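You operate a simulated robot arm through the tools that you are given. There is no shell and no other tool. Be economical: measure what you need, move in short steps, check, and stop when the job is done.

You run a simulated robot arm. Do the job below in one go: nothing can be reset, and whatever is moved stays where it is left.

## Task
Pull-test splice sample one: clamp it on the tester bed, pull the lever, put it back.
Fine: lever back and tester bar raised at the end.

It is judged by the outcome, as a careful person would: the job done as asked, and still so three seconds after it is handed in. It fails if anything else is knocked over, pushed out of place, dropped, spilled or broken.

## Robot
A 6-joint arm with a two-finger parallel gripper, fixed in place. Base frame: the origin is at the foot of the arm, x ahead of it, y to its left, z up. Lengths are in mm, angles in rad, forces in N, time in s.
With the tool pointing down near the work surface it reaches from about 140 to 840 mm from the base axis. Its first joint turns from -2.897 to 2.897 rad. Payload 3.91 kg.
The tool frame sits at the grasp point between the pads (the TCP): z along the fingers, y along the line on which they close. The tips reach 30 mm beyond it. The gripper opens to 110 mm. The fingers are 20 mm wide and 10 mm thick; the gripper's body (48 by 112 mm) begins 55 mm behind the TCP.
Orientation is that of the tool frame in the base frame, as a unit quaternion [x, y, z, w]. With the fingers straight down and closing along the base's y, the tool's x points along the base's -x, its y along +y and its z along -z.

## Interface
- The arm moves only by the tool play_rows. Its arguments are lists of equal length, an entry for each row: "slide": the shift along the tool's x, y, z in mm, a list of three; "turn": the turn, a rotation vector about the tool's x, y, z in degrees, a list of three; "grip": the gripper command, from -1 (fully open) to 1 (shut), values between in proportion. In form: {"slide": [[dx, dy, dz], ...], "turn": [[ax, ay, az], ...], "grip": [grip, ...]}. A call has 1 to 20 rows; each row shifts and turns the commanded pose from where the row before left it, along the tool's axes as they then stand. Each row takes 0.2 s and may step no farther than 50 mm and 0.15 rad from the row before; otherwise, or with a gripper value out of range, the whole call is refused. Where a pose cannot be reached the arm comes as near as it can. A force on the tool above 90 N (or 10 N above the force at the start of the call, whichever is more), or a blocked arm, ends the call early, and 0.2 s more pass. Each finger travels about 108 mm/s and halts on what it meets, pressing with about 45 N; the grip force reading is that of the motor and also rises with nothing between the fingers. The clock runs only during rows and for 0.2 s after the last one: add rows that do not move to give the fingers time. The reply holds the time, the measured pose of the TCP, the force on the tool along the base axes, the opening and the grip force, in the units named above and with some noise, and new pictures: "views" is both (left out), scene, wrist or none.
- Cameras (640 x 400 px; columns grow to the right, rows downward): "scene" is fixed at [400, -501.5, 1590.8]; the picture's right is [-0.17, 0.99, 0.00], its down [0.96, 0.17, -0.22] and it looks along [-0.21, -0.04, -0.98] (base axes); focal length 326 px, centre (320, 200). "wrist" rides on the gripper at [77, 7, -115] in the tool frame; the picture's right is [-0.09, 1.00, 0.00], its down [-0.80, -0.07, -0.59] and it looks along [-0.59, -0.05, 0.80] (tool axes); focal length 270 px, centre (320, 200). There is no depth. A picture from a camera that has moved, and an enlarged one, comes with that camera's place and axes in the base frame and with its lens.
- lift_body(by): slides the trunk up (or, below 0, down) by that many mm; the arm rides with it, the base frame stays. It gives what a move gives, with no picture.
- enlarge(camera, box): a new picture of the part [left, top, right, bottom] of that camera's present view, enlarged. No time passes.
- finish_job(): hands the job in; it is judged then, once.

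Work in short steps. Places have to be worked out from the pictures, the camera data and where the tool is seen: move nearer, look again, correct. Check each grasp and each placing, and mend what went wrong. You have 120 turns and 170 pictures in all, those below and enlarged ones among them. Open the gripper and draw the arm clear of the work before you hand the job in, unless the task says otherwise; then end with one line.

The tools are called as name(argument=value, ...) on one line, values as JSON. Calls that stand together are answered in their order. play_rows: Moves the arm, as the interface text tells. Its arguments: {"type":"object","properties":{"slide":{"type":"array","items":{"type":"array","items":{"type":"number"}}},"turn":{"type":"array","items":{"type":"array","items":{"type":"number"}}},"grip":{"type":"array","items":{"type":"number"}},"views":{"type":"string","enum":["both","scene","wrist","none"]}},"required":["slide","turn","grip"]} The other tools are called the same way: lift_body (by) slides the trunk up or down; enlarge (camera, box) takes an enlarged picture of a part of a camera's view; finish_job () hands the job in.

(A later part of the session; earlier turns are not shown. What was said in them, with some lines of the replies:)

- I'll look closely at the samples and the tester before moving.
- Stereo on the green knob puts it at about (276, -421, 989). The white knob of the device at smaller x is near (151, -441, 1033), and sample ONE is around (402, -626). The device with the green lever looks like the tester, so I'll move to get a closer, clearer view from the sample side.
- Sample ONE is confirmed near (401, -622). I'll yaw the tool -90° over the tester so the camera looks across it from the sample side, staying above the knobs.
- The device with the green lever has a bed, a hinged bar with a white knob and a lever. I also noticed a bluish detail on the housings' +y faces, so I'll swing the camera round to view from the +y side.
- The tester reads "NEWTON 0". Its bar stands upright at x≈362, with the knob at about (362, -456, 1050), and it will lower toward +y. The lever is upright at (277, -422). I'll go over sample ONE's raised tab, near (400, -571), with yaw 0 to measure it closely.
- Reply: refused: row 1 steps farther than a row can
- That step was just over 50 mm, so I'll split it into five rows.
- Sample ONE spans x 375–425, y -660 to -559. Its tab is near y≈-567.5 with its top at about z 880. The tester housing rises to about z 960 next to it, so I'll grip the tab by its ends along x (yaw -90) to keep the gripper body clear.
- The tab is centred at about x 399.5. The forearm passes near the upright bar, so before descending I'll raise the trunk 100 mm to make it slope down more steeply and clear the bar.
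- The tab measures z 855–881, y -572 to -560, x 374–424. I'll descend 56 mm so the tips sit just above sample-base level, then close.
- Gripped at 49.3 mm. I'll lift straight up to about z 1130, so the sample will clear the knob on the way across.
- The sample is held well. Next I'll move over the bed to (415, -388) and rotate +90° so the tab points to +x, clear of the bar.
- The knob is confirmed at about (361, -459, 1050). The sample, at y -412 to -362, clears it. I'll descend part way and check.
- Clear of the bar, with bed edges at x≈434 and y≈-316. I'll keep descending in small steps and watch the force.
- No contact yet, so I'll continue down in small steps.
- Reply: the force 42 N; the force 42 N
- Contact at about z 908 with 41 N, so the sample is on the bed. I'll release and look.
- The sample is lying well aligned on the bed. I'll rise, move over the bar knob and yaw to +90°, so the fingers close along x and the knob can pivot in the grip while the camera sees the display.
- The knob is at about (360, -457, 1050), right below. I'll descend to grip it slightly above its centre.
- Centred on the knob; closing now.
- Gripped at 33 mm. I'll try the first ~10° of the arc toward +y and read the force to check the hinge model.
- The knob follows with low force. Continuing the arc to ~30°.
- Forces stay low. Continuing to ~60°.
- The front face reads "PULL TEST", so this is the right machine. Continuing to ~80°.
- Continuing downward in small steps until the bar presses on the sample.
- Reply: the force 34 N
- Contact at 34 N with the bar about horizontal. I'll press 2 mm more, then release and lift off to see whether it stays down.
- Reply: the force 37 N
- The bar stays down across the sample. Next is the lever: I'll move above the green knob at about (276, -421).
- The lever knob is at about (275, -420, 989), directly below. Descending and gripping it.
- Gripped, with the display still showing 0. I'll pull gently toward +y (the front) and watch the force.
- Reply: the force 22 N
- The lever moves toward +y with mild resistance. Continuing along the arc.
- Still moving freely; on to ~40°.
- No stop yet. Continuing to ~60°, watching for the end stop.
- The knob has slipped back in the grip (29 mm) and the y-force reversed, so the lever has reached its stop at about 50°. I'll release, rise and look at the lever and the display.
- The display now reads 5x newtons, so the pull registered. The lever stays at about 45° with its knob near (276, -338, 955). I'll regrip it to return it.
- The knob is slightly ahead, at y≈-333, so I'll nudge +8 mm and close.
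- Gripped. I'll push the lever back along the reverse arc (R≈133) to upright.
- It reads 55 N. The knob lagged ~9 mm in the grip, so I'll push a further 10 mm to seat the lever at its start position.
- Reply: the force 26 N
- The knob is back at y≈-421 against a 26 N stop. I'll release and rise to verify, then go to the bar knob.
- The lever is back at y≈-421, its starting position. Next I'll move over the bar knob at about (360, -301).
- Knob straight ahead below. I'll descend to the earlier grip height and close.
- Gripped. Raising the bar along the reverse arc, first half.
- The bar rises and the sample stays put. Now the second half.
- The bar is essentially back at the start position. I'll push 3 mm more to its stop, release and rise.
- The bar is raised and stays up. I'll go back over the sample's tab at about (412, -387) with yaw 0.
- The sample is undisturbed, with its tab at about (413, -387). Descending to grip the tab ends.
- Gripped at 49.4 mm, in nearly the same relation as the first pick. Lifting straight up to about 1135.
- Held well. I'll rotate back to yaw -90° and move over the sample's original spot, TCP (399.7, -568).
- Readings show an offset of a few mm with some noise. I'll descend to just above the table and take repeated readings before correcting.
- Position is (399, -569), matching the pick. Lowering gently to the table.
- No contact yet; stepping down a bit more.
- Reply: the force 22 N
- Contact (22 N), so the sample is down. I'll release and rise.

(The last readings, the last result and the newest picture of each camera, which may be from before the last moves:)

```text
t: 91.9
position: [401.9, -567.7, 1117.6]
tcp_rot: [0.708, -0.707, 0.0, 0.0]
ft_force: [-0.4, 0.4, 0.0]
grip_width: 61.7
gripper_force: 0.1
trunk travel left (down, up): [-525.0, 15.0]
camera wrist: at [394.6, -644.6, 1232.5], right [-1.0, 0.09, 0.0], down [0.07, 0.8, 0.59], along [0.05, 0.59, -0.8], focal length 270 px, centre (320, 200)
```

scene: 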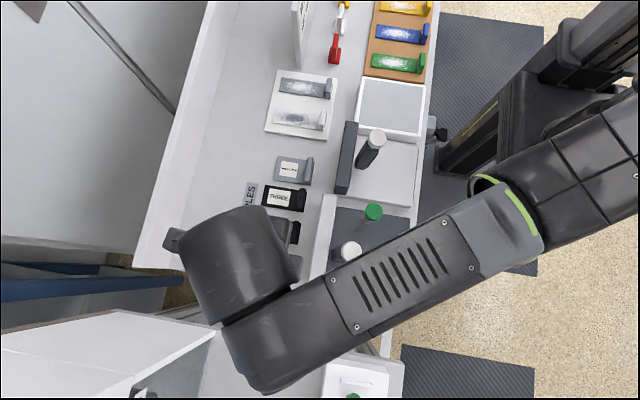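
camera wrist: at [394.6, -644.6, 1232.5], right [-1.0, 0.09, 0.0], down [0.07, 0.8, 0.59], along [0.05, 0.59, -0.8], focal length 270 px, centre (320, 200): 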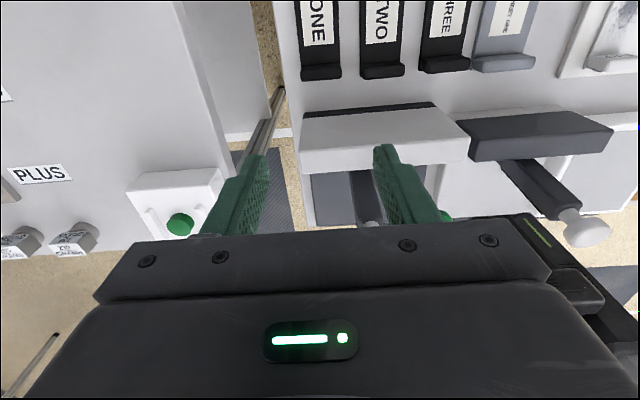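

The sample is back in line with TWO and THREE. I'll raise and withdraw the arm to near its starting pose, then check everything.

play_rows(slide=[[0, 0, -40], [0, 0, -40], [-24, 36, 0], [-24, 36, 0], [-24, 36, 0], [-24, 36, 0], [-24, 36, 0], [-24, 36, 0], [-16, 30, 0], [0, 0, 0]], turn=[[0, 0, 0], [0, 0, 0], [0, 0, 0], [0, 0, 0], [0, 0, 0], [0, 0, 0], [0, 0, 0], [0, 0, 0], [0, 0, 0], [0, 0, 0]], grip=[-1, -1, -1, -1, -1, -1, -1, -1, -1, -1])

enlarge(camera="scene", box=[220, 170, 440, 310])

```text
t: 94.1
position: [153.2, -406.8, 1201.2]
tcp_rot: [0.707, -0.707, 0.0, 0.001]
ft_force: [0.6, -0.1, -0.8]
grip_width: 109.9
gripper_force: 0.1
trunk travel left (down, up): [-525.0, 15.0]
camera wrist: at [146.7, -483.4, 1315.6], right [-1.0, 0.09, 0.0], down [0.07, 0.8, 0.59], along [0.05, 0.59, -0.8], focal length 270 px, centre (320, 200)
```

scene: 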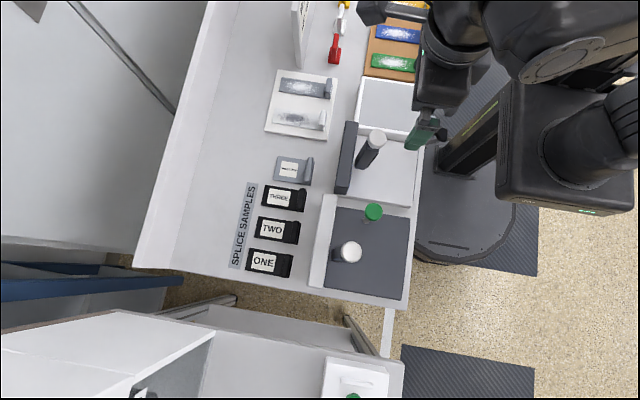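
wrist: 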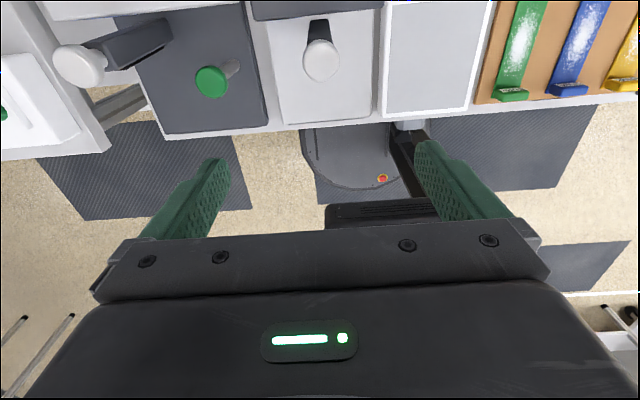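

```text
2.86 times, centred on (330, 240) of scene
camera zoom: at [400.0, -501.5, 1590.8], right [-0.17, 0.99, 0.0], down [0.96, 0.17, -0.22], along [-0.21, -0.04, -0.98], focal length 933 px, centre (291, 86)
```

zoom: 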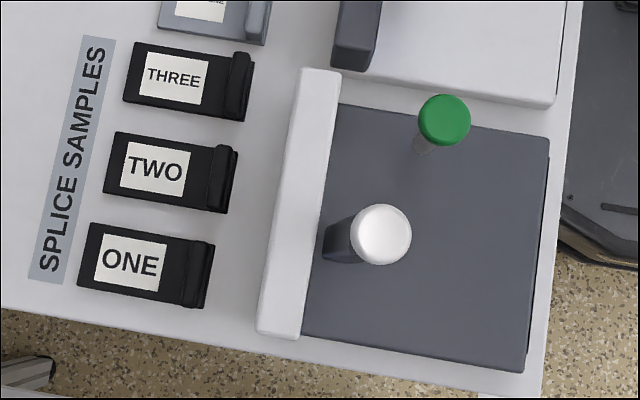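

The sample is within about 3 mm of its original place. The lever and bar look the same as at the start, and the arm is clear with the gripper open, so I'm handing in.

finish_job()

```text
The job is handed in.
```

Splice sample ONE was clamped and pull-tested, and the tester read 55 N; the sample is back in its place to within about 3 mm, the lever is back and the bar is raised.
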